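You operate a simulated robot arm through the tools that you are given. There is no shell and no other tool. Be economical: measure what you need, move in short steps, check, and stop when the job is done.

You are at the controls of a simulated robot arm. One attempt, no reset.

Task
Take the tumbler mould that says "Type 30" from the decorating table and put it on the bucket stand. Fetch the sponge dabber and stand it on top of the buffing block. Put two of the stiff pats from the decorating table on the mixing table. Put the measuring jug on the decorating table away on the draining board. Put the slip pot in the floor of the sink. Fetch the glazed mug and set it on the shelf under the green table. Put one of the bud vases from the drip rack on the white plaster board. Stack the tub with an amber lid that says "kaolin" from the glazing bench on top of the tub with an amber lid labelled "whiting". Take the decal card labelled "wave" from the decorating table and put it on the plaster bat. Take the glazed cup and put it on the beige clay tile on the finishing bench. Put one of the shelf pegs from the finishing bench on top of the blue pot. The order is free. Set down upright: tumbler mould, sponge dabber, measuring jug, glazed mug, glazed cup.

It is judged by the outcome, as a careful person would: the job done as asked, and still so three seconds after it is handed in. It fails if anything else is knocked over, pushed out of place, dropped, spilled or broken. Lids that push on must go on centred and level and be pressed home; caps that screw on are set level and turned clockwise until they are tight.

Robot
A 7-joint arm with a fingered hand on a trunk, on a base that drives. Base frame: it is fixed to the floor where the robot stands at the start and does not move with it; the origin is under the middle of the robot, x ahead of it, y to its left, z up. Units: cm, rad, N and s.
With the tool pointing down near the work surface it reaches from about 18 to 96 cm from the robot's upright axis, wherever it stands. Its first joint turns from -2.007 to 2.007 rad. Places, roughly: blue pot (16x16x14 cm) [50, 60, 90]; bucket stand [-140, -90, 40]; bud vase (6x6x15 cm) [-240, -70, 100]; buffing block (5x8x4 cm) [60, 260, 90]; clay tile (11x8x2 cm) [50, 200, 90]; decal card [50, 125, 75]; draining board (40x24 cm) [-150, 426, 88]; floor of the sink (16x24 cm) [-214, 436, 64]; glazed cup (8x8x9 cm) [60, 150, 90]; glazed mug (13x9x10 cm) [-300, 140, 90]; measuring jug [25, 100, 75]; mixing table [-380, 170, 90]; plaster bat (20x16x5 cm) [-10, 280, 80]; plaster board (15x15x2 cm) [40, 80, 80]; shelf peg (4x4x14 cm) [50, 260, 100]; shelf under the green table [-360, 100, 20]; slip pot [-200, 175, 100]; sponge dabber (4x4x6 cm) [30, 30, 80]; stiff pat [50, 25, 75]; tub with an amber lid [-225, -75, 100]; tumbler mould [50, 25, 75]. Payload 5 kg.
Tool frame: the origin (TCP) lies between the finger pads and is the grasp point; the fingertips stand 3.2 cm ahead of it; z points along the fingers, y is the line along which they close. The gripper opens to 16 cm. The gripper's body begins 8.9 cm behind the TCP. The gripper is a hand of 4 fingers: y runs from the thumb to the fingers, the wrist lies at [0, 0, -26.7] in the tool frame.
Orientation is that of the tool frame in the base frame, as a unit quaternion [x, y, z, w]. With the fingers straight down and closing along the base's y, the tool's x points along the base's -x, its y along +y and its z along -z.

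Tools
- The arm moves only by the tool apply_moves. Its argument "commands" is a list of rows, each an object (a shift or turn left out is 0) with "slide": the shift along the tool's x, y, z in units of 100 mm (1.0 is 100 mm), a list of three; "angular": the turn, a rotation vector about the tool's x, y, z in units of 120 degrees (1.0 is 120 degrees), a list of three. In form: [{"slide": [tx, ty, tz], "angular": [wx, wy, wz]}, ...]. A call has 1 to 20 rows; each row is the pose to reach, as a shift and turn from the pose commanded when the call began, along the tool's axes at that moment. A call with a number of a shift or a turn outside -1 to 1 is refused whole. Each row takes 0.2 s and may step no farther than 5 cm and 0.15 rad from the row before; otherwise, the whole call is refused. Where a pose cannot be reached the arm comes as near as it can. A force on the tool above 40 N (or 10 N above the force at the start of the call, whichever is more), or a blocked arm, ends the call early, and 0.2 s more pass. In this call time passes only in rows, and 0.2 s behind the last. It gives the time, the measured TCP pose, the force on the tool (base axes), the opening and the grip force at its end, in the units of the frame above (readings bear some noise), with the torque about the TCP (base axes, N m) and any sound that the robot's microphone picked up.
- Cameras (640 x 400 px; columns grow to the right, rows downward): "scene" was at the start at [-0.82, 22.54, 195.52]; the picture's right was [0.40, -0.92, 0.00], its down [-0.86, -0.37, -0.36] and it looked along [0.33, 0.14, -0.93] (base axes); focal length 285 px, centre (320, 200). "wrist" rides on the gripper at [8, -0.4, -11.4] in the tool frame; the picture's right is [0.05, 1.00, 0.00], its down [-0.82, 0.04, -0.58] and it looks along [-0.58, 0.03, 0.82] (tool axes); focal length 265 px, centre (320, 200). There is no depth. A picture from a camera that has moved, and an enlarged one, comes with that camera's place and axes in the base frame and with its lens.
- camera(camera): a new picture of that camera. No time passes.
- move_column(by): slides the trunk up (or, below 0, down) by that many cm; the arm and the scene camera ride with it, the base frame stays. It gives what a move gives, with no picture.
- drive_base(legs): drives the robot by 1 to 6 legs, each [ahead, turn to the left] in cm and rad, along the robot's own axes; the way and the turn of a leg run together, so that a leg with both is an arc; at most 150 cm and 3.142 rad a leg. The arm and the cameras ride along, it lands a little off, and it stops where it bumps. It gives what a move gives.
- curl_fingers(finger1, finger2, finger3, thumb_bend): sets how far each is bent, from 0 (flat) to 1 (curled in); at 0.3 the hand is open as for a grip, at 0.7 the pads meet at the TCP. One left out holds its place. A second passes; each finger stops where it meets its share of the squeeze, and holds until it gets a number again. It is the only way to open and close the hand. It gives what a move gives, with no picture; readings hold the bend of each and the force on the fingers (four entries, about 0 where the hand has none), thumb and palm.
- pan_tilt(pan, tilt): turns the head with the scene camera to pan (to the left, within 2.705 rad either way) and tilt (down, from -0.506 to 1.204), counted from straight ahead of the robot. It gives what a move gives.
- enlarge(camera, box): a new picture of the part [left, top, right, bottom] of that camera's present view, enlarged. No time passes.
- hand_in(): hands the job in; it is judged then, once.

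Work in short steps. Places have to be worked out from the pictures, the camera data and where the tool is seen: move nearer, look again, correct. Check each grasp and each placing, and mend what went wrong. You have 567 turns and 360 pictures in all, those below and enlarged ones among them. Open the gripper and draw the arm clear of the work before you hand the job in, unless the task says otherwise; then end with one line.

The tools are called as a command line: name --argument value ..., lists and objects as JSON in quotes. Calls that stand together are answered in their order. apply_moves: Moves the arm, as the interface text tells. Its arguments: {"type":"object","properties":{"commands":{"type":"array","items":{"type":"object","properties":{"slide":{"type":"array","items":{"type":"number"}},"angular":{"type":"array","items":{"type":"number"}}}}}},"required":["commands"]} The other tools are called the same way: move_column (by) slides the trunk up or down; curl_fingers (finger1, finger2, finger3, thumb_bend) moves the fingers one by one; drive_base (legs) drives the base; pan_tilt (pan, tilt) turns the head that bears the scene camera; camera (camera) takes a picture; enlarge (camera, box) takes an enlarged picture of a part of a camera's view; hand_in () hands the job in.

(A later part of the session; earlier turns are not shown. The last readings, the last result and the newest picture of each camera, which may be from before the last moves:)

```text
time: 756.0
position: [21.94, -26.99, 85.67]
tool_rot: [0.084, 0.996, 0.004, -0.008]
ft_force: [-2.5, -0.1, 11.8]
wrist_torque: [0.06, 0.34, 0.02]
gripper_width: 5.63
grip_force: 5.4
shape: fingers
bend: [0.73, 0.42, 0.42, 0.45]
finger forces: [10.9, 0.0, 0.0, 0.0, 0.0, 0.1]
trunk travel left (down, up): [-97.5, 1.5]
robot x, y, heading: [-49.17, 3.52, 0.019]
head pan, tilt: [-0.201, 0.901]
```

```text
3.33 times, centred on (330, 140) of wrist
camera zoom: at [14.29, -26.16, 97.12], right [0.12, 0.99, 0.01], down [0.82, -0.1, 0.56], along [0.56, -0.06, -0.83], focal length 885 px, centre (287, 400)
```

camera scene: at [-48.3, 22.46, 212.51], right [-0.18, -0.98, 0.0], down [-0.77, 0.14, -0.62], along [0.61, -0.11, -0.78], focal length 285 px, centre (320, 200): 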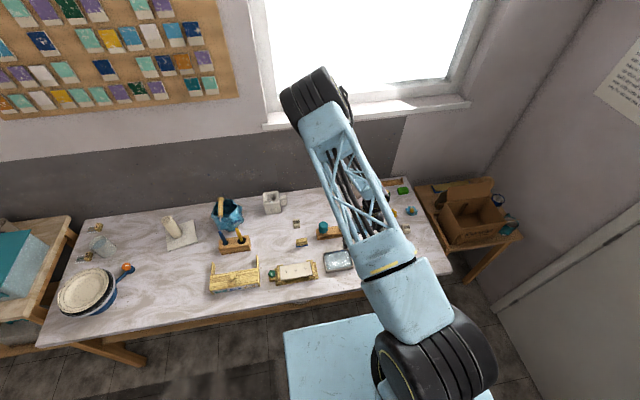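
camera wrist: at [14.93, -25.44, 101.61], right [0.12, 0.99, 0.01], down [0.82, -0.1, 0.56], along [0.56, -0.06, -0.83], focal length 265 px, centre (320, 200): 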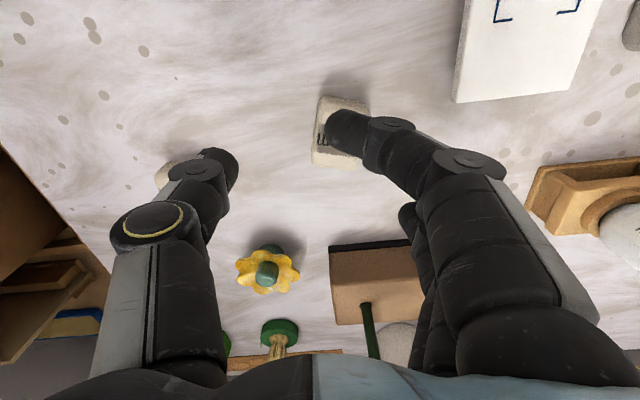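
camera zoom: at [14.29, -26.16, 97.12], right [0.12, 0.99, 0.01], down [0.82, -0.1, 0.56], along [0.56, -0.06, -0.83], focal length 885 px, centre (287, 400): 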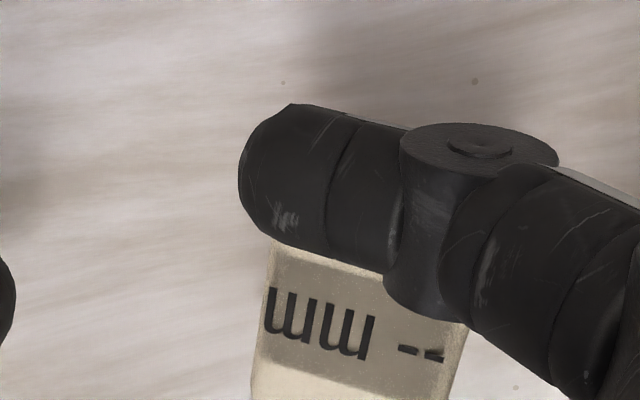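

Pressing does nothing either. I'll compare the other two by the same squeeze. Next: pat at ≈(26,-38.4).

apply_moves --commands '[{"slide": [0, 0, -0.3]}, {"slide": [0, 0, -0.7]}]'

curl_fingers --finger1 0.54 --finger2 0.54 --finger3 0.54 --thumb_bend 0.54

apply_moves --commands '[{"slide": [-0.1, -0.4, 0]}, {"slide": [-0.25, -0.8, 0]}, {"slide": [-0.25, -1, 0]}]'

camera --camera "wrist"

```text
time: 756.6
position: [22.09, -26.79, 92.47]
tool_rot: [0.084, 0.996, 0.005, -0.01]
ft_force: [-0.5, -0.3, 0.7]
wrist_torque: [0.02, -0.02, -0.03]
gripper_width: 6.36
grip_force: 0.0
shape: fingers
bend: [0.7, 0.42, 0.42, 0.45]
finger forces: [0.0, 0.1, 0.0, 0.0, 0.0, 0.0]
trunk travel left (down, up): [-97.5, 1.5]
robot x, y, heading: [-49.47, 3.85, 0.019]
head pan, tilt: [-0.201, 0.901]
```

```text
time: 757.6
position: [22.34, -26.97, 92.53]
tool_rot: [0.084, 0.996, 0.005, -0.01]
ft_force: [0.4, -0.2, -0.5]
wrist_torque: [-0.02, 0.02, -0.02]
gripper_width: 7.59
grip_force: 0.0
shape: fingers
bend: [0.54, 0.54, 0.54, 0.54]
finger forces: [0.0, 0.0, 0.0, 0.0, 0.1, 0.0]
trunk travel left (down, up): [-97.5, 1.5]
robot x, y, heading: [-49.1, 3.38, 0.022]
head pan, tilt: [-0.201, 0.901]
```

```text
time: 758.4
position: [23.02, -37.42, 92.29]
tool_rot: [0.084, 0.996, 0.005, -0.009]
ft_force: [0.1, 0.3, -0.5]
wrist_torque: [0.02, -0.01, 0.03]
gripper_width: 7.58
grip_force: 0.1
shape: fingers
bend: [0.54, 0.54, 0.54, 0.54]
finger forces: [0.0, 0.1, 0.0, 0.0, 0.1, 0.0]
trunk travel left (down, up): [-97.5, 1.5]
robot x, y, heading: [-49.29, 3.66, 0.025]
head pan, tilt: [-0.201, 0.901]
```

```text
67 pictures are left
camera wrist: at [15.36, -36.6, 103.87], right [0.12, 0.99, 0.01], down [0.82, -0.1, 0.56], along [0.56, -0.06, -0.83], focal length 265 px, centre (320, 200)
```

wrist: 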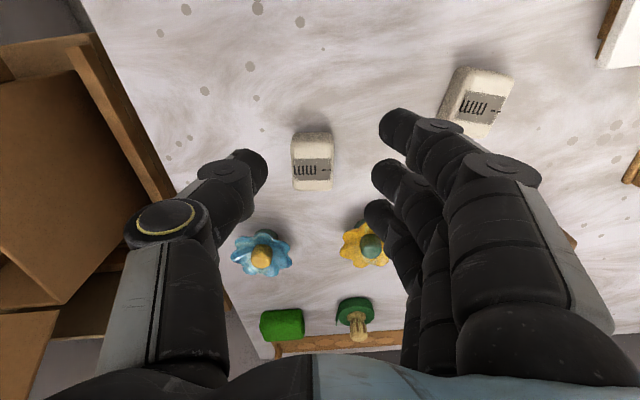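

apply_moves --commands '[{"slide": [-0.15, -0.03, 0.3]}, {"slide": [-0.28, -0.06, 0.6]}, {"slide": [-0.28, -0.06, 0.79]}]'

curl_fingers --finger1 0.73 --finger2 0.73 --finger3 0.73 --thumb_bend 0.73

enlarge --camera "wrist" --box '[240, 100, 400, 220]'

```text
time: 759.4
position: [37.16, -33.94, 93.86]
tool_rot: [0.043, 0.998, -0.002, 0.049]
ft_force: [-0.3, 0.2, 0.0]
wrist_torque: [-0.01, 0.01, 0.0]
gripper_width: 7.58
grip_force: 0.1
shape: fingers
bend: [0.54, 0.54, 0.54, 0.54]
finger forces: [0.0, 0.0, 0.1, 0.0, 0.1, 0.1]
trunk travel left (down, up): [-97.5, 1.5]
robot x, y, heading: [-49.55, 3.67, 0.03]
head pan, tilt: [-0.201, 0.901]
stopped in row 3: the arm was blocked; the commanded pose is now the measured one
```

```text
time: 760.4
position: [37.04, -33.91, 93.74]
tool_rot: [0.044, 0.998, -0.001, 0.048]
ft_force: [0.1, 0.8, 0.0]
wrist_torque: [-0.03, -0.02, 0.0]
gripper_width: 1.88
grip_force: 0.1
shape: fingers
bend: [0.73, 0.72, 0.73, 0.72]
finger forces: [0.0, 0.1, 0.1, 0.1, 0.1, 0.1]
trunk travel left (down, up): [-97.5, 1.5]
robot x, y, heading: [-49.6, 3.49, 0.027]
head pan, tilt: [-0.201, 0.901]
```

```text
3.33 times, centred on (320, 160) of wrist
camera zoom: at [28.12, -33.58, 104.39], right [0.04, 1.0, 0.0], down [0.76, -0.03, 0.65], along [0.65, -0.03, -0.76], focal length 885 px, centre (320, 333)
```

zoom: 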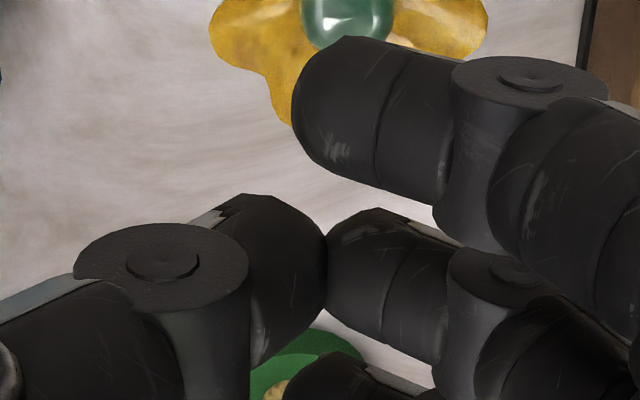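

The arm jumped configuration (too far to the right). I check the scene, then reposition the base closer to these items.

camera --camera "scene"

camera --camera "wrist"

```text
65 pictures are left
camera scene: at [-48.3, 22.41, 212.51], right [-0.17, -0.98, 0.0], down [-0.77, 0.14, -0.62], along [0.61, -0.11, -0.78], focal length 285 px, centre (320, 200)
```

scene: 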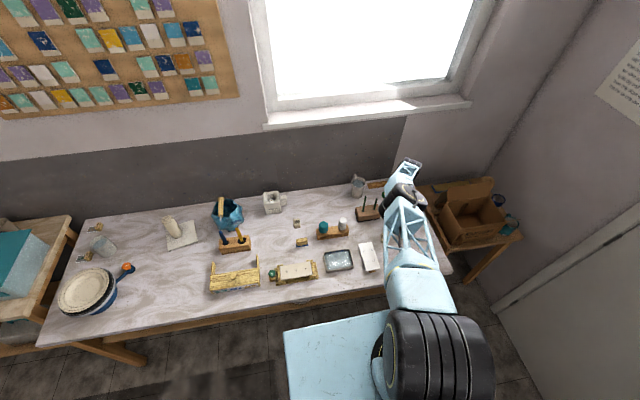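

```text
64 pictures are left
camera wrist: at [28.12, -33.58, 104.39], right [0.04, 1.0, 0.0], down [0.76, -0.03, 0.65], along [0.65, -0.03, -0.76], focal length 265 px, centre (320, 200)
```

wrist: 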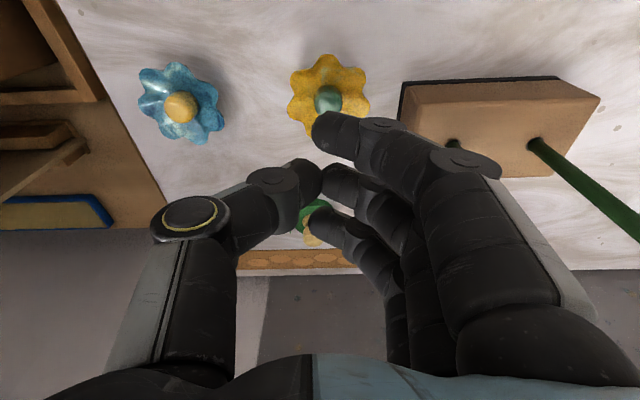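

apply_moves --commands '[{"slide": [0, 0, -0.4]}, {"slide": [0.1, 0, -0.8]}, {"slide": [0.3, 0.2, -1]}]'

apply_moves --commands '[{"slide": [0.3, 0.3, 0]}, {"slide": [0.6, 0.6, 0]}, {"slide": [0.9, 0.9, 0]}]'

apply_moves --commands '[{"slide": [0.1, 0.4, 0]}, {"slide": [0.2, 0.8, 0]}, {"slide": [0.3, 1.0, 0]}]'

camera --camera "scene"

```text
time: 761.2
position: [32.72, -31.25, 103.13]
tool_rot: [0.043, 0.998, -0.002, 0.045]
ft_force: [0.1, 1.0, 0.4]
wrist_torque: [-0.04, -0.03, 0.0]
gripper_width: 1.88
grip_force: 0.0
shape: fingers
bend: [0.73, 0.72, 0.73, 0.72]
finger forces: [0.0, 0.0, 0.1, 0.0, 0.1, 0.1]
trunk travel left (down, up): [-97.5, 1.5]
robot x, y, heading: [-49.38, 3.64, 0.022]
head pan, tilt: [-0.201, 0.901]
```

```text
time: 762.0
position: [24.68, -21.42, 102.25]
tool_rot: [0.043, 0.998, -0.001, 0.047]
ft_force: [-0.5, 1.8, 0.0]
wrist_torque: [-0.05, -0.02, -0.02]
gripper_width: 1.88
grip_force: 0.1
shape: fingers
bend: [0.73, 0.72, 0.73, 0.72]
finger forces: [0.0, 0.0, 0.1, 0.0, 0.1, 0.0]
trunk travel left (down, up): [-97.5, 1.5]
robot x, y, heading: [-49.66, 3.7, 0.025]
head pan, tilt: [-0.201, 0.901]
```

```text
time: 762.8
position: [22.5, -11.5, 102.12]
tool_rot: [0.044, 0.998, -0.003, 0.045]
ft_force: [0.8, 0.8, -0.5]
wrist_torque: [-0.01, -0.04, 0.0]
gripper_width: 1.85
grip_force: 0.1
shape: fingers
bend: [0.73, 0.72, 0.73, 0.72]
finger forces: [0.0, 0.0, 0.0, 0.0, 0.0, 0.0]
trunk travel left (down, up): [-97.5, 1.5]
robot x, y, heading: [-49.33, 3.56, 0.021]
head pan, tilt: [-0.201, 0.901]
```

```text
63 pictures are left
camera scene: at [-48.36, 22.58, 212.5], right [-0.18, -0.98, 0.0], down [-0.77, 0.14, -0.62], along [0.61, -0.11, -0.78], focal length 285 px, centre (320, 200)
```

scene: 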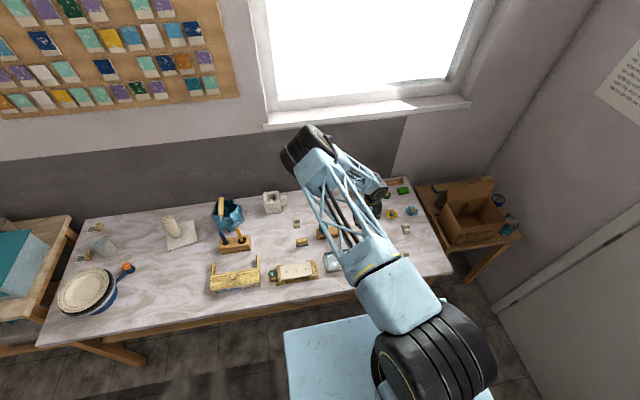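

drive_base --legs '[[15, 0]]'

apply_moves --commands '[{"slide": [0, 0.4, 0], "angular": [0, 0.02, 0]}, {"slide": [0, 0.8, 0], "angular": [0, 0.043, 0.02]}, {"slide": [0, 1.0, 0], "angular": [0, 0.043, 0.04]}]'

apply_moves --commands '[{"slide": [0, 0.4, 0]}, {"slide": [0, 0.8, 0]}, {"slide": [0, 1.0, 0]}]'

apply_moves --commands '[{"slide": [0, 0.4, 0]}, {"slide": [0, 0.8, 0]}, {"slide": [0, 0.9, 0]}]'

curl_fingers --finger1 0.54 --finger2 0.54 --finger3 0.54 --thumb_bend 0.54

camera --camera "wrist"

```text
time: 764.1
position: [38.16, -10.56, 101.92]
tool_rot: [0.041, 0.998, -0.001, 0.044]
ft_force: [-0.2, 0.5, 0.3]
wrist_torque: [0.02, 0.03, 0.02]
gripper_width: 1.87
grip_force: 0.0
shape: fingers
bend: [0.73, 0.72, 0.73, 0.72]
finger forces: [0.0, 0.1, 0.0, 0.0, 0.0, 0.1]
trunk travel left (down, up): [-97.5, 1.5]
robot x, y, heading: [-33.86, 4.37, 0.03]
head pan, tilt: [-0.201, 0.901]
```

```text
time: 765.0
position: [38.78, -0.48, 102.14]
tool_rot: [0.083, 0.997, 0.003, 0.0]
ft_force: [0.6, 0.0, -0.2]
wrist_torque: [-0.01, 0.01, -0.01]
gripper_width: 1.86
grip_force: 0.1
shape: fingers
bend: [0.73, 0.72, 0.73, 0.72]
finger forces: [0.0, 0.0, 0.0, 0.0, 0.0, 0.0]
trunk travel left (down, up): [-97.5, 1.5]
robot x, y, heading: [-34.3, 3.92, 0.029]
head pan, tilt: [-0.201, 0.901]
```

```text
time: 765.8
position: [40.47, 9.4, 102.03]
tool_rot: [0.083, 0.997, 0.002, -0.001]
ft_force: [0.4, -0.5, -0.1]
wrist_torque: [-0.02, 0.03, 0.01]
gripper_width: 1.85
grip_force: 0.2
shape: fingers
bend: [0.73, 0.72, 0.73, 0.72]
finger forces: [0.1, 0.0, 0.0, 0.0, 0.1, 0.1]
trunk travel left (down, up): [-97.5, 1.5]
robot x, y, heading: [-33.99, 3.87, 0.028]
head pan, tilt: [-0.201, 0.901]
```

```text
time: 766.5
position: [41.98, 18.1, 102.25]
tool_rot: [0.083, 0.997, 0.003, 0.001]
ft_force: [0.1, 0.3, 0.3]
wrist_torque: [-0.01, 0.0, -0.02]
gripper_width: 1.85
grip_force: 0.1
shape: fingers
bend: [0.73, 0.72, 0.73, 0.72]
finger forces: [0.1, 0.0, 0.0, 0.0, 0.0, 0.0]
trunk travel left (down, up): [-97.5, 1.5]
robot x, y, heading: [-33.67, 4.05, 0.029]
head pan, tilt: [-0.201, 0.901]
```

```text
time: 767.5
position: [42.0, 18.1, 102.16]
tool_rot: [0.082, 0.997, 0.003, 0.0]
ft_force: [-0.5, 0.1, 0.6]
wrist_torque: [0.0, 0.01, -0.01]
gripper_width: 7.47
grip_force: 0.2
shape: fingers
bend: [0.54, 0.54, 0.54, 0.54]
finger forces: [0.0, 0.0, 0.0, 0.0, 0.1, 0.1]
trunk travel left (down, up): [-97.5, 1.5]
robot x, y, heading: [-34.17, 3.95, 0.033]
head pan, tilt: [-0.201, 0.901]
```

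```text
62 pictures are left
camera wrist: at [34.09, 18.95, 113.58], right [0.11, 0.99, 0.01], down [0.81, -0.1, 0.58], along [0.57, -0.06, -0.82], focal length 265 px, centre (320, 200)
```

wrist: 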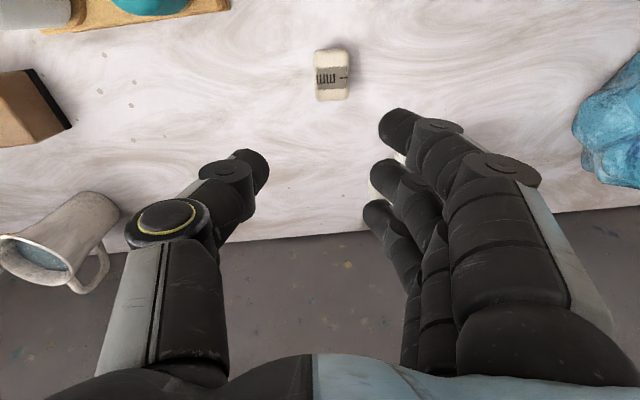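

apply_moves --commands '[{"slide": [0.13, 0.07, 0.3]}, {"slide": [0.26, 0.15, 0.6]}, {"slide": [0.26, 0.15, 1.0]}]'

apply_moves --commands '[{"slide": [0, 0, 0.4]}, {"slide": [0, 0, 0.78]}]'

curl_fingers --finger1 0.73 --finger2 0.73 --finger3 0.73 --thumb_bend 0.73

enlarge --camera "wrist" --box '[240, 100, 400, 220]'

```text
time: 768.4
position: [39.81, 20.07, 92.13]
tool_rot: [0.083, 0.997, 0.003, 0.001]
ft_force: [-0.1, 0.0, -0.4]
wrist_torque: [0.01, 0.06, -0.02]
gripper_width: 7.45
grip_force: 0.0
shape: fingers
bend: [0.54, 0.54, 0.54, 0.54]
finger forces: [0.0, 0.0, 0.0, 0.0, 0.1, 0.1]
trunk travel left (down, up): [-97.5, 1.5]
robot x, y, heading: [-33.94, 4.01, 0.029]
head pan, tilt: [-0.201, 0.901]
```

```text
time: 769.0
position: [39.72, 20.0, 84.45]
tool_rot: [0.082, 0.997, 0.003, 0.001]
ft_force: [0.6, 0.9, 0.3]
wrist_torque: [0.0, 0.01, 0.0]
gripper_width: 7.49
grip_force: 0.1
shape: fingers
bend: [0.54, 0.54, 0.54, 0.54]
finger forces: [0.0, 0.0, 0.0, 0.0, 0.0, 0.0]
trunk travel left (down, up): [-97.5, 1.5]
robot x, y, heading: [-34.03, 4.19, 0.033]
head pan, tilt: [-0.201, 0.901]
```

```text
time: 770.0
position: [39.62, 20.06, 84.47]
tool_rot: [0.082, 0.997, 0.003, 0.0]
ft_force: [0.0, -0.2, -0.1]
wrist_torque: [-0.03, -0.02, 0.01]
gripper_width: 3.37
grip_force: 21.0
shape: fingers
bend: [0.72, 0.63, 0.62, 0.66]
finger forces: [4.4, 8.7, 9.2, 0.1, 20.1, 0.0]
trunk travel left (down, up): [-97.5, 1.5]
robot x, y, heading: [-33.8, 3.8, 0.03]
head pan, tilt: [-0.201, 0.901]
```

```text
3.33 times, centred on (320, 160) of wrist
camera zoom: at [31.63, 20.9, 95.82], right [0.11, 0.99, 0.01], down [0.81, -0.1, 0.58], along [0.57, -0.06, -0.82], focal length 885 px, centre (320, 333)
```

zoom: 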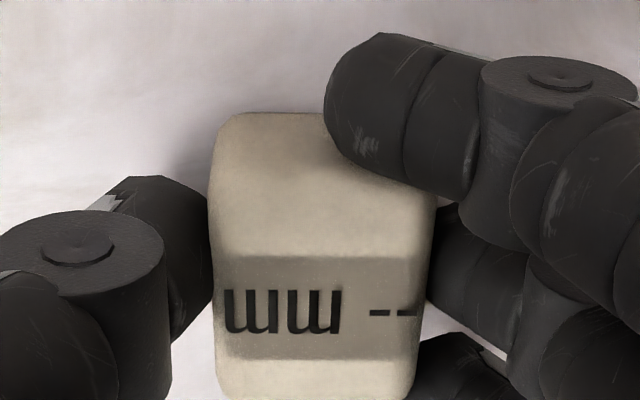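

All three squeeze identically. I do the same top-press test on this pat (compare deflection with the first one: 25 N at ~2 mm).

curl_fingers --finger1 0.54 --finger2 0.54 --finger3 0.54 --thumb_bend 0.54

apply_moves --commands '[{"slide": [0, 0, -0.25]}, {"slide": [0, 0, -0.5]}]'

curl_fingers --finger1 0.7 --finger2 0.7 --finger3 0.7 --thumb_bend 0.7

apply_moves --commands '[{"slide": [0.05, 0, 0.15]}, {"slide": [0.05, 0, 0.28]}]'

apply_moves --commands '[{"slide": [0, 0, 0.04]}]'

apply_moves --commands '[{"slide": [0, 0, 0.03]}]'

```text
time: 771.0
position: [39.53, 20.09, 84.39]
tool_rot: [0.083, 0.997, 0.003, 0.0]
ft_force: [1.1, -0.7, 0.3]
wrist_torque: [0.01, 0.01, 0.02]
gripper_width: 7.47
grip_force: 0.1
shape: fingers
bend: [0.54, 0.54, 0.54, 0.54]
finger forces: [0.0, 0.0, 0.0, 0.0, 0.0, 0.0]
trunk travel left (down, up): [-97.5, 1.5]
robot x, y, heading: [-34.06, 4.19, 0.031]
head pan, tilt: [-0.201, 0.901]
```

```text
time: 771.5
position: [39.61, 20.2, 89.53]
tool_rot: [0.082, 0.997, 0.002, 0.0]
ft_force: [-0.6, -0.3, 0.1]
wrist_torque: [-0.02, 0.01, -0.01]
gripper_width: 7.48
grip_force: 0.0
shape: fingers
bend: [0.54, 0.54, 0.54, 0.54]
finger forces: [0.1, 0.1, 0.0, 0.1, 0.0, 0.0]
trunk travel left (down, up): [-97.5, 1.5]
robot x, y, heading: [-33.93, 3.78, 0.03]
head pan, tilt: [-0.201, 0.901]
```

```text
time: 772.5
position: [39.59, 20.14, 89.46]
tool_rot: [0.083, 0.997, 0.003, 0.0]
ft_force: [0.2, 0.3, -0.2]
wrist_torque: [0.0, 0.02, 0.0]
gripper_width: 2.4
grip_force: 0.0
shape: fingers
bend: [0.7, 0.7, 0.7, 0.7]
finger forces: [0.0, 0.1, 0.0, 0.0, 0.0, 0.0]
trunk travel left (down, up): [-97.5, 1.5]
robot x, y, heading: [-34.03, 3.94, 0.032]
head pan, tilt: [-0.201, 0.901]
```

```text
time: 773.1
position: [39.11, 20.21, 86.56]
tool_rot: [0.083, 0.997, 0.003, 0.0]
ft_force: [-0.1, 0.2, 0.5]
wrist_torque: [0.01, 0.04, -0.03]
gripper_width: 2.36
grip_force: 0.0
shape: fingers
bend: [0.7, 0.7, 0.7, 0.7]
finger forces: [0.0, 0.0, 0.1, 0.0, 0.1, 0.1]
trunk travel left (down, up): [-97.5, 1.5]
robot x, y, heading: [-33.69, 4.04, 0.031]
head pan, tilt: [-0.201, 0.901]
```

```text
time: 773.5
position: [39.03, 20.26, 86.32]
tool_rot: [0.083, 0.997, 0.001, 0.001]
ft_force: [-1.2, 0.4, 5.1]
wrist_torque: [0.09, -0.08, 0.03]
gripper_width: 2.37
grip_force: 3.1
shape: fingers
bend: [0.7, 0.7, 0.7, 0.7]
finger forces: [0.0, 3.1, 2.6, 0.0, 0.7, 0.0]
trunk travel left (down, up): [-97.5, 1.5]
robot x, y, heading: [-33.53, 3.99, 0.029]
head pan, tilt: [-0.201, 0.901]
```

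```text
time: 774.0
position: [39.01, 20.22, 86.11]
tool_rot: [0.082, 0.997, 0.003, 0.001]
ft_force: [-6.0, 4.8, 28.9]
wrist_torque: [0.09, -0.07, 0.09]
gripper_width: 2.45
grip_force: 14.9
shape: fingers
bend: [0.7, 0.71, 0.71, 0.7]
finger forces: [0.0, 11.5, 10.4, 0.0, 8.6, 0.0]
trunk travel left (down, up): [-97.5, 1.5]
robot x, y, heading: [-34.13, 3.69, 0.031]
head pan, tilt: [-0.201, 0.901]
```

enlarge --camera "scene" --box '[275, 230, 325, 265]'

enlarge --camera "wrist" --box '[240, 100, 400, 220]'

```text
11.43 times, centred on (300, 248) of scene
camera zoom: at [-33.45, 22.87, 212.56], right [-0.17, -0.99, 0.0], down [-0.77, 0.13, -0.62], along [0.61, -0.1, -0.78], focal length 3256 px, centre (549, -343)
```

zoom: 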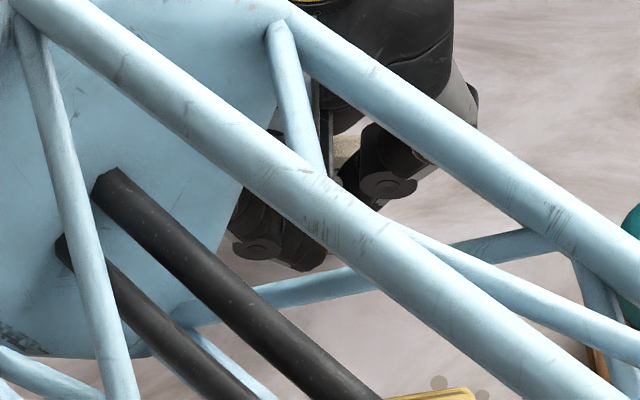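

```text
3.33 times, centred on (320, 160) of wrist
camera zoom: at [31.21, 21.14, 97.56], right [0.11, 0.99, 0.01], down [0.81, -0.1, 0.58], along [0.58, -0.06, -0.81], focal length 885 px, centre (320, 333)
```

zoom: 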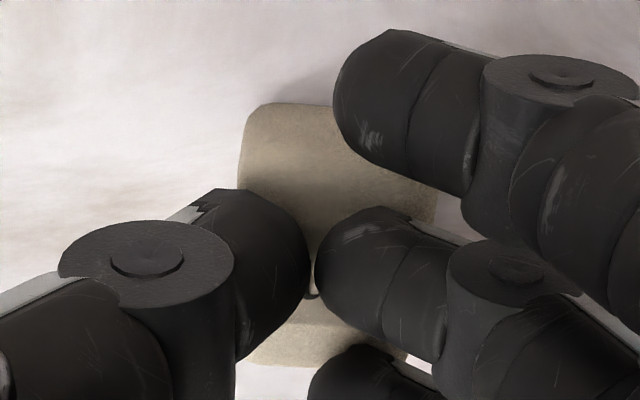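

No visible difference. I run the same centre press on the pat at (21.5,-26) to compare deflection.

apply_moves --commands '[{"slide": [0, 0, -0.4]}, {"slide": [0, 0, -0.8]}, {"slide": [0, 0, -1]}]'

apply_moves --commands '[{"slide": [0.3, -0.3, -0.2]}, {"slide": [0.6, -0.6, -0.4]}, {"slide": [0.9, -0.9, -0.6]}]'

apply_moves --commands '[{"slide": [0.05, -0.4, 0]}, {"slide": [0.1, -0.8, 0]}, {"slide": [0.1, -1, 0]}]'

apply_moves --commands '[{"slide": [0.0, -0.4, 0]}, {"slide": [0.0, -0.8, 0]}, {"slide": [0.0, -1, 0]}]'

apply_moves --commands '[{"slide": [0.0, -0.4, 0]}, {"slide": [0.0, -0.8, 0]}, {"slide": [0.0, -1, 0]}]'

apply_moves --commands '[{"slide": [0.0, -0.35, 0]}, {"slide": [0.0, -0.65, 0]}]'

camera --camera "wrist"

```text
time: 774.8
position: [39.07, 20.25, 95.74]
tool_rot: [0.083, 0.997, 0.002, 0.002]
ft_force: [-0.2, 0.1, -0.9]
wrist_torque: [-0.01, -0.02, -0.03]
gripper_width: 2.39
grip_force: 0.1
shape: fingers
bend: [0.7, 0.7, 0.7, 0.7]
finger forces: [0.0, 0.1, 0.1, 0.0, 0.0, 0.0]
trunk travel left (down, up): [-97.5, 1.5]
robot x, y, heading: [-34.09, 3.95, 0.028]
head pan, tilt: [-0.201, 0.901]
```

```text
time: 775.5
position: [28.55, 12.58, 101.74]
tool_rot: [0.082, 0.997, 0.004, 0.001]
ft_force: [0.0, -0.7, 0.1]
wrist_torque: [0.02, -0.01, -0.01]
gripper_width: 2.39
grip_force: 0.1
shape: fingers
bend: [0.7, 0.7, 0.7, 0.7]
finger forces: [0.0, 0.0, 0.0, 0.0, 0.1, 0.0]
trunk travel left (down, up): [-97.5, 1.5]
robot x, y, heading: [-33.82, 4.39, 0.031]
head pan, tilt: [-0.201, 0.901]
```

```text
time: 776.4
position: [25.97, 2.82, 101.81]
tool_rot: [0.082, 0.997, 0.004, 0.0]
ft_force: [0.0, -0.9, -0.1]
wrist_torque: [0.01, 0.0, 0.01]
gripper_width: 2.36
grip_force: 0.0
shape: fingers
bend: [0.7, 0.7, 0.7, 0.7]
finger forces: [0.0, 0.0, 0.1, 0.1, 0.1, 0.0]
trunk travel left (down, up): [-97.5, 1.5]
robot x, y, heading: [-33.89, 4.25, 0.034]
head pan, tilt: [-0.201, 0.901]
```

```text
time: 777.1
position: [24.36, -6.94, 101.68]
tool_rot: [0.083, 0.997, 0.003, 0.0]
ft_force: [-0.6, 0.2, -1.1]
wrist_torque: [0.04, 0.01, 0.06]
gripper_width: 2.35
grip_force: 0.0
shape: fingers
bend: [0.7, 0.7, 0.7, 0.7]
finger forces: [0.1, 0.0, 0.0, 0.0, 0.1, 0.0]
trunk travel left (down, up): [-97.5, 1.5]
robot x, y, heading: [-33.78, 4.17, 0.03]
head pan, tilt: [-0.201, 0.901]
```

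```text
time: 778.0
position: [22.7, -16.76, 101.42]
tool_rot: [0.083, 0.997, 0.003, 0.0]
ft_force: [0.5, -0.1, 0.0]
wrist_torque: [0.03, -0.02, 0.04]
gripper_width: 2.37
grip_force: 0.1
shape: fingers
bend: [0.7, 0.7, 0.7, 0.7]
finger forces: [0.1, 0.0, 0.1, 0.1, 0.0, 0.0]
trunk travel left (down, up): [-97.5, 1.5]
robot x, y, heading: [-33.89, 3.99, 0.033]
head pan, tilt: [-0.201, 0.901]
```

```text
time: 778.5
position: [21.77, -23.21, 101.31]
tool_rot: [0.083, 0.997, 0.004, 0.0]
ft_force: [-0.6, -0.8, -0.3]
wrist_torque: [-0.01, -0.02, 0.0]
gripper_width: 2.36
grip_force: 0.1
shape: fingers
bend: [0.7, 0.7, 0.7, 0.7]
finger forces: [0.0, 0.0, 0.1, 0.0, 0.0, 0.0]
trunk travel left (down, up): [-97.5, 1.5]
robot x, y, heading: [-33.63, 4.18, 0.033]
head pan, tilt: [-0.201, 0.901]
```

```text
58 pictures are left
camera wrist: at [13.76, -22.36, 112.78], right [0.11, 0.99, 0.01], down [0.81, -0.1, 0.58], along [0.58, -0.06, -0.82], focal length 265 px, centre (320, 200)
```

wrist: 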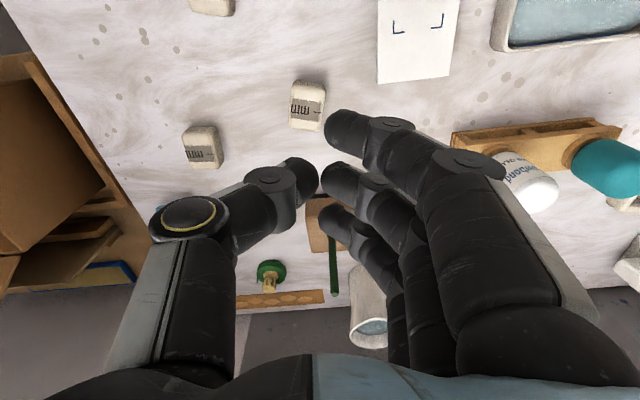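

apply_moves --commands '[{"slide": [0, -0.14, 0.4]}, {"slide": [0, -0.14, 0.8]}, {"slide": [0, -0.14, 1.0]}]'

apply_moves --commands '[{"slide": [0, 0, 0.3]}, {"slide": [0, 0, 0.46]}]'

apply_moves --commands '[{"slide": [0, 0, 0.04]}]'

apply_moves --commands '[{"slide": [0, 0, 0.03]}]'

apply_moves --commands '[{"slide": [0, 0, 0.02]}]'

```text
time: 779.4
position: [21.42, -24.69, 91.49]
tool_rot: [0.083, 0.997, 0.004, 0.0]
ft_force: [-0.1, 0.1, 0.1]
wrist_torque: [0.02, 0.0, -0.01]
gripper_width: 2.36
grip_force: 0.0
shape: fingers
bend: [0.7, 0.7, 0.7, 0.7]
finger forces: [0.1, 0.1, 0.0, 0.1, 0.0, 0.0]
trunk travel left (down, up): [-97.5, 1.5]
robot x, y, heading: [-34.06, 4.31, 0.03]
head pan, tilt: [-0.201, 0.901]
```

```text
time: 780.0
position: [21.48, -24.48, 86.94]
tool_rot: [0.083, 0.997, 0.003, 0.0]
ft_force: [-0.3, 1.1, 0.4]
wrist_torque: [-0.03, 0.01, 0.03]
gripper_width: 2.36
grip_force: 0.0
shape: fingers
bend: [0.7, 0.7, 0.7, 0.7]
finger forces: [0.1, 0.0, 0.1, 0.1, 0.0, 0.1]
trunk travel left (down, up): [-97.5, 1.5]
robot x, y, heading: [-33.92, 4.03, 0.03]
head pan, tilt: [-0.201, 0.901]
```

```text
time: 780.4
position: [21.57, -24.4, 86.54]
tool_rot: [0.083, 0.997, 0.003, 0.0]
ft_force: [0.0, 0.4, 0.4]
wrist_torque: [0.04, 0.0, 0.0]
gripper_width: 2.33
grip_force: 0.2
shape: fingers
bend: [0.7, 0.7, 0.7, 0.7]
finger forces: [0.1, 0.0, 0.0, 0.0, 0.0, 0.0]
trunk travel left (down, up): [-97.5, 1.5]
robot x, y, heading: [-34.24, 4.35, 0.035]
head pan, tilt: [-0.201, 0.901]
```

```text
time: 780.8
position: [21.57, -24.5, 86.38]
tool_rot: [0.083, 0.997, 0.002, 0.001]
ft_force: [-1.0, -2.0, 7.1]
wrist_torque: [-0.15, 0.06, 0.0]
gripper_width: 2.32
grip_force: 4.3
shape: fingers
bend: [0.7, 0.7, 0.7, 0.7]
finger forces: [0.0, 0.0, 0.1, 0.0, 7.0, 0.0]
trunk travel left (down, up): [-97.5, 1.5]
robot x, y, heading: [-33.72, 4.12, 0.033]
head pan, tilt: [-0.201, 0.901]
```

```text
time: 781.1
position: [21.63, -24.48, 86.28]
tool_rot: [0.083, 0.997, 0.003, 0.001]
ft_force: [-3.5, -0.5, 29.0]
wrist_torque: [-0.27, 0.08, 0.01]
gripper_width: 2.3
grip_force: 14.3
shape: fingers
bend: [0.7, 0.7, 0.7, 0.7]
finger forces: [0.0, 5.3, 4.3, 0.0, 19.5, 0.0]
trunk travel left (down, up): [-97.5, 1.5]
robot x, y, heading: [-33.75, 4.27, 0.03]
head pan, tilt: [-0.201, 0.901]
```

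Equally stiff. Raise and check this pat's display after the 29 N press, plus the whole right part of the table.

apply_moves --commands '[{"slide": [0, 0, -0.3]}, {"slide": [-0.3, 0, -0.6]}, {"slide": [-0.7, 0, -0.8]}]'

camera --camera "wrist"

enlarge --camera "wrist" --box '[160, 0, 400, 150]'

```text
time: 782.0
position: [28.38, -25.52, 93.94]
tool_rot: [0.083, 0.997, 0.003, 0.0]
ft_force: [0.6, -0.3, 0.0]
wrist_torque: [0.0, -0.01, 0.0]
gripper_width: 2.34
grip_force: 0.0
shape: fingers
bend: [0.7, 0.7, 0.7, 0.7]
finger forces: [0.0, 0.0, 0.0, 0.0, 0.1, 0.0]
trunk travel left (down, up): [-97.5, 1.5]
robot x, y, heading: [-33.85, 4.37, 0.031]
head pan, tilt: [-0.201, 0.901]
```

```text
57 pictures are left
camera wrist: at [20.52, -24.61, 105.32], right [0.11, 0.99, 0.01], down [0.81, -0.1, 0.58], along [0.57, -0.06, -0.82], focal length 265 px, centre (320, 200)
```

wrist: 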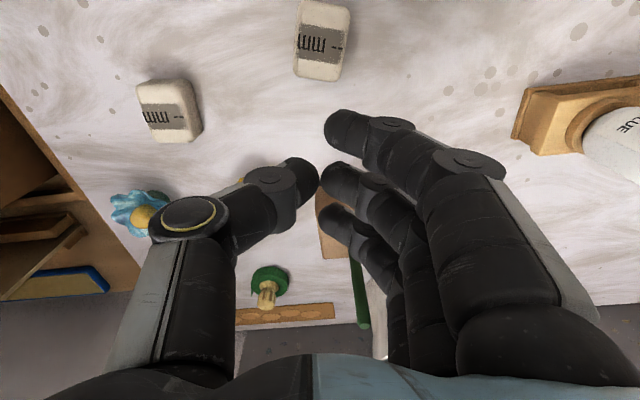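

```text
2.67 times, centred on (280, 75) of wrist
camera zoom: at [20.52, -24.61, 105.32], right [0.11, 0.99, 0.01], down [0.81, -0.1, 0.58], along [0.57, -0.06, -0.82], focal length 708 px, centre (427, 533)
```

zoom: 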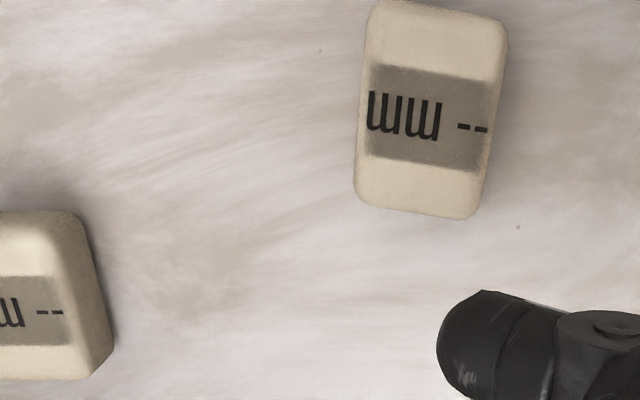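

Still "--". The decisive comparison is the fourth pat at ≈(26,-38.2); I squeeze it too.

curl_fingers --finger1 0.54 --finger2 0.54 --finger3 0.54 --thumb_bend 0.54

apply_moves --commands '[{"slide": [0.01, -0.35, -0.1]}, {"slide": [0.02, -0.7, -0.1]}, {"slide": [0.03, -1.0, -0.1]}]'

apply_moves --commands '[{"slide": [0.0, -0.29, 0.2]}]'

camera --camera "wrist"

```text
time: 783.0
position: [28.45, -25.61, 93.95]
tool_rot: [0.082, 0.997, 0.003, -0.001]
ft_force: [-0.7, 0.4, -0.2]
wrist_torque: [0.0, -0.03, 0.01]
gripper_width: 7.48
grip_force: 0.0
shape: fingers
bend: [0.54, 0.54, 0.54, 0.54]
finger forces: [0.0, 0.0, 0.0, 0.0, 0.0, 0.0]
trunk travel left (down, up): [-97.5, 1.5]
robot x, y, heading: [-34.11, 4.13, 0.031]
head pan, tilt: [-0.201, 0.901]
```

```text
time: 783.8
position: [26.68, -35.67, 95.02]
tool_rot: [0.081, 0.997, 0.003, 0.0]
ft_force: [-0.4, 0.0, 0.8]
wrist_torque: [0.04, 0.03, 0.0]
gripper_width: 7.52
grip_force: 0.0
shape: fingers
bend: [0.54, 0.54, 0.54, 0.54]
finger forces: [0.0, 0.0, 0.0, 0.0, 0.0, 0.1]
trunk travel left (down, up): [-97.5, 1.5]
robot x, y, heading: [-33.94, 4.18, 0.028]
head pan, tilt: [-0.201, 0.901]
```

```text
time: 784.1
position: [26.18, -38.64, 92.94]
tool_rot: [0.083, 0.997, 0.004, 0.001]
ft_force: [-0.6, 0.4, 0.2]
wrist_torque: [0.05, 0.02, -0.01]
gripper_width: 7.51
grip_force: 0.1
shape: fingers
bend: [0.54, 0.54, 0.54, 0.54]
finger forces: [0.1, 0.0, 0.0, 0.0, 0.0, 0.1]
trunk travel left (down, up): [-97.5, 1.5]
robot x, y, heading: [-33.67, 4.05, 0.029]
head pan, tilt: [-0.201, 0.901]
```

```text
55 pictures are left
camera wrist: at [18.36, -37.79, 104.32], right [0.11, 0.99, 0.01], down [0.81, -0.1, 0.58], along [0.57, -0.06, -0.82], focal length 265 px, centre (320, 200)
```

wrist: 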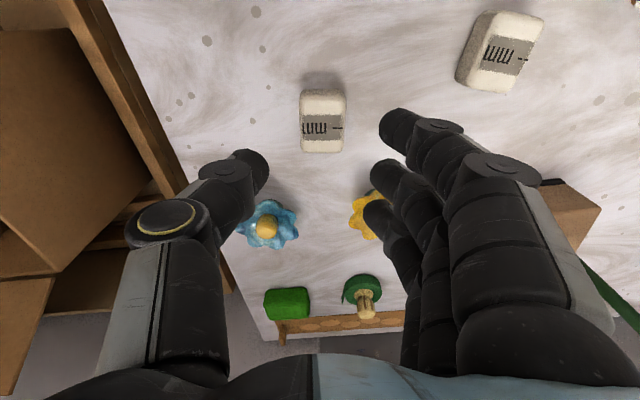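

apply_moves --commands '[{"slide": [0.02, 0.03, 0.3]}, {"slide": [0.02, 0.03, 0.6]}, {"slide": [0.02, 0.03, 0.85]}]'

curl_fingers --finger1 0.73 --finger2 0.73 --finger3 0.73 --thumb_bend 0.73

enlarge --camera "wrist" --box '[240, 100, 400, 220]'

```text
time: 785.0
position: [26.16, -38.37, 84.53]
tool_rot: [0.083, 0.997, 0.003, 0.001]
ft_force: [0.1, 0.4, -0.8]
wrist_torque: [0.03, 0.01, 0.01]
gripper_width: 7.5
grip_force: 0.0
shape: fingers
bend: [0.54, 0.54, 0.54, 0.54]
finger forces: [0.0, 0.0, 0.1, 0.1, 0.0, 0.1]
trunk travel left (down, up): [-97.5, 1.5]
robot x, y, heading: [-33.44, 4.08, 0.035]
head pan, tilt: [-0.201, 0.901]
```

```text
time: 786.0
position: [26.12, -38.15, 84.52]
tool_rot: [0.082, 0.997, 0.003, 0.001]
ft_force: [-0.1, 1.1, 0.0]
wrist_torque: [0.04, 0.0, 0.02]
gripper_width: 4.63
grip_force: 22.1
shape: fingers
bend: [0.64, 0.63, 0.64, 0.65]
finger forces: [7.7, 8.0, 6.1, 0.0, 22.7, 0.0]
trunk travel left (down, up): [-97.5, 1.5]
robot x, y, heading: [-34.14, 4.43, 0.031]
head pan, tilt: [-0.201, 0.901]
```

```text
3.33 times, centred on (320, 160) of wrist
camera zoom: at [18.16, -37.27, 95.94], right [0.11, 0.99, 0.01], down [0.81, -0.1, 0.58], along [0.57, -0.06, -0.82], focal length 885 px, centre (320, 333)
```

zoom: 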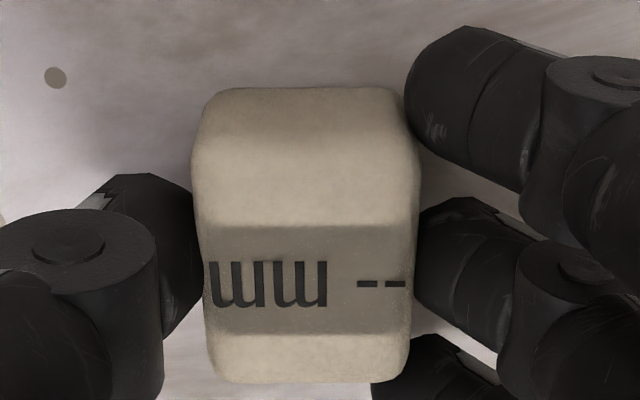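

All four squeeze alike. Perhaps a press has to be held; I press this one at its centre and hold ~2–3 s, then look.

curl_fingers --finger1 0.54 --finger2 0.54 --finger3 0.54 --thumb_bend 0.54

apply_moves --commands '[{"slide": [0, 0, -0.25]}, {"slide": [0, 0, -0.5]}]'

curl_fingers --finger1 0.7 --finger2 0.7 --finger3 0.7 --thumb_bend 0.7

apply_moves --commands '[{"slide": [0.1, 0, 0.15]}, {"slide": [0.1, 0, 0.3]}]'

apply_moves --commands '[{"slide": [0, 0, 0.035]}]'

apply_moves --commands '[{"slide": [0, 0, 0.02]}]'

```text
time: 787.0
position: [26.04, -38.13, 84.63]
tool_rot: [0.083, 0.997, 0.003, 0.0]
ft_force: [0.7, 0.1, -0.3]
wrist_torque: [-0.02, 0.02, 0.0]
gripper_width: 7.49
grip_force: 0.0
shape: fingers
bend: [0.54, 0.54, 0.54, 0.54]
finger forces: [0.1, 0.0, 0.0, 0.0, 0.0, 0.0]
trunk travel left (down, up): [-97.5, 1.5]
robot x, y, heading: [-33.89, 3.92, 0.032]
head pan, tilt: [-0.201, 0.901]
```

```text
time: 787.5
position: [25.96, -38.01, 89.59]
tool_rot: [0.083, 0.997, 0.004, 0.0]
ft_force: [0.1, 0.0, -0.8]
wrist_torque: [-0.01, -0.01, 0.03]
gripper_width: 7.51
grip_force: 0.0
shape: fingers
bend: [0.54, 0.54, 0.54, 0.54]
finger forces: [0.1, 0.1, 0.0, 0.0, 0.1, 0.0]
trunk travel left (down, up): [-97.5, 1.5]
robot x, y, heading: [-33.98, 3.91, 0.033]
head pan, tilt: [-0.201, 0.901]
```

```text
time: 788.5
position: [26.03, -38.02, 89.64]
tool_rot: [0.083, 0.997, 0.003, -0.001]
ft_force: [0.4, -0.1, 0.4]
wrist_torque: [0.05, 0.05, 0.0]
gripper_width: 2.39
grip_force: 0.1
shape: fingers
bend: [0.7, 0.7, 0.7, 0.7]
finger forces: [0.0, 0.0, 0.0, 0.0, 0.0, 0.0]
trunk travel left (down, up): [-97.5, 1.5]
robot x, y, heading: [-33.82, 3.97, 0.032]
head pan, tilt: [-0.201, 0.901]
```

```text
time: 789.1
position: [24.92, -37.72, 86.63]
tool_rot: [0.083, 0.997, 0.003, 0.0]
ft_force: [-0.4, 0.2, -0.6]
wrist_torque: [0.04, 0.0, -0.01]
gripper_width: 2.38
grip_force: 0.1
shape: fingers
bend: [0.7, 0.7, 0.7, 0.7]
finger forces: [0.1, 0.1, 0.0, 0.0, 0.0, 0.0]
trunk travel left (down, up): [-97.5, 1.5]
robot x, y, heading: [-33.69, 4.02, 0.029]
head pan, tilt: [-0.201, 0.901]
```

```text
time: 789.5
position: [24.92, -37.87, 86.24]
tool_rot: [0.082, 0.997, 0.003, 0.002]
ft_force: [-0.9, -1.6, 9.5]
wrist_torque: [-0.19, 0.03, 0.01]
gripper_width: 2.32
grip_force: 4.8
shape: fingers
bend: [0.7, 0.7, 0.7, 0.7]
finger forces: [0.1, 0.6, 0.4, 0.0, 8.4, 0.0]
trunk travel left (down, up): [-97.5, 1.5]
robot x, y, heading: [-34.28, 3.8, 0.032]
head pan, tilt: [-0.201, 0.901]
```

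```text
time: 790.0
position: [25.06, -37.82, 86.3]
tool_rot: [0.082, 0.997, 0.002, 0.002]
ft_force: [-1.1, -1.1, 30.3]
wrist_torque: [-0.21, -0.05, -0.01]
gripper_width: 2.35
grip_force: 15.6
shape: fingers
bend: [0.7, 0.7, 0.7, 0.7]
finger forces: [0.0, 6.1, 4.7, 0.0, 19.8, 0.0]
trunk travel left (down, up): [-97.5, 1.5]
robot x, y, heading: [-33.75, 4.34, 0.032]
head pan, tilt: [-0.201, 0.901]
```

curl_fingers --finger3 0.7

curl_fingers --finger3 0.7

enlarge --camera "wrist" --box '[240, 80, 420, 220]'

apply_moves --commands '[{"slide": [0, 0, -0.3]}, {"slide": [-0.3, 0, -0.6]}, {"slide": [-0.7, 0, -0.8]}]'

enlarge --camera "wrist" --box '[200, 0, 520, 150]'

```text
time: 790.8
position: [24.95, -37.93, 86.15]
tool_rot: [0.083, 0.997, 0.001, 0.002]
ft_force: [-3.8, 1.5, 20.0]
wrist_torque: [-0.03, 0.04, 0.01]
gripper_width: 2.29
grip_force: 10.7
shape: fingers
bend: [0.7, 0.7, 0.7, 0.71]
finger forces: [0.1, 5.8, 3.8, 0.0, 11.5, 0.0]
trunk travel left (down, up): [-97.5, 1.5]
robot x, y, heading: [-33.95, 4.1, 0.025]
head pan, tilt: [-0.201, 0.901]
stopped: the force on the tool passed its limit (the readings are from after the stop); the commanded pose is now the measured one
```

```text
time: 791.8
position: [25.15, -37.84, 86.29]
tool_rot: [0.082, 0.997, 0.001, 0.002]
ft_force: [0.1, -4.2, 26.7]
wrist_torque: [-0.29, -0.01, -0.01]
gripper_width: 2.29
grip_force: 14.1
shape: fingers
bend: [0.7, 0.7, 0.7, 0.71]
finger forces: [0.0, 5.2, 3.1, 0.0, 19.3, 0.0]
trunk travel left (down, up): [-97.5, 1.5]
robot x, y, heading: [-33.99, 4.55, 0.036]
head pan, tilt: [-0.201, 0.901]
```

```text
2.86 times, centred on (330, 150) of wrist
camera zoom: at [17.11, -36.99, 97.65], right [0.11, 0.99, 0.0], down [0.81, -0.09, 0.58], along [0.58, -0.06, -0.81], focal length 758 px, centre (291, 343)
```

zoom: 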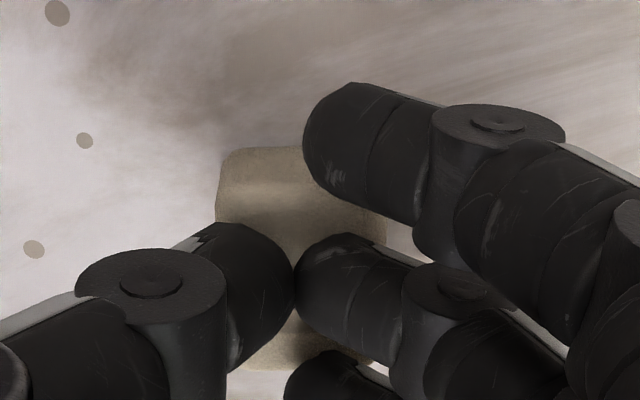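

```text
time: 792.6
position: [31.75, -38.93, 93.94]
tool_rot: [0.083, 0.997, 0.003, 0.002]
ft_force: [0.3, -1.1, -0.1]
wrist_torque: [0.0, 0.01, -0.04]
gripper_width: 2.34
grip_force: 0.1
shape: fingers
bend: [0.7, 0.7, 0.7, 0.7]
finger forces: [0.1, 0.0, 0.0, 0.1, 0.1, 0.0]
trunk travel left (down, up): [-97.5, 1.5]
robot x, y, heading: [-34.04, 4.11, 0.036]
head pan, tilt: [-0.201, 0.901]
```

```text
2.00 times, centred on (360, 75) of wrist
camera zoom: at [23.9, -38.13, 105.37], right [0.11, 0.99, 0.0], down [0.81, -0.1, 0.58], along [0.58, -0.06, -0.82], focal length 531 px, centre (240, 450)
```

zoom: 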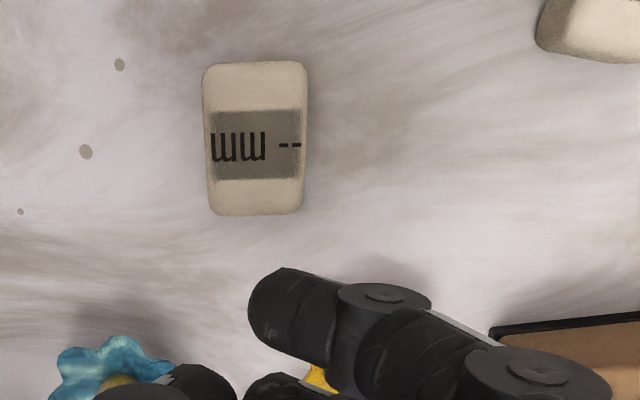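

enlarge --camera "scene" --box '[335, 235, 415, 300]'

```text
6.15 times, centred on (375, 268) of scene
camera zoom: at [-33.09, 22.88, 212.5], right [-0.17, -0.99, 0.0], down [-0.77, 0.13, -0.62], along [0.61, -0.11, -0.78], focal length 1753 px, centre (-18, -215)
```

zoom: 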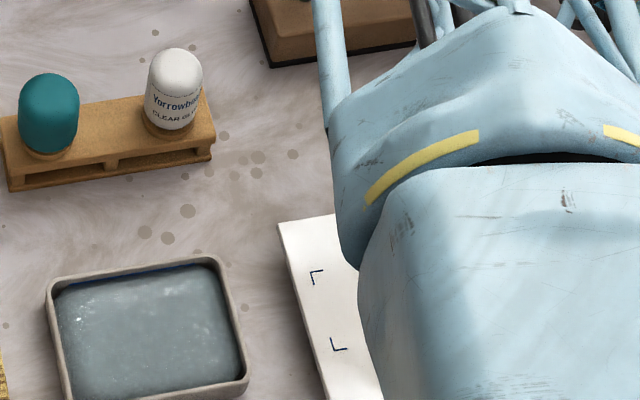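

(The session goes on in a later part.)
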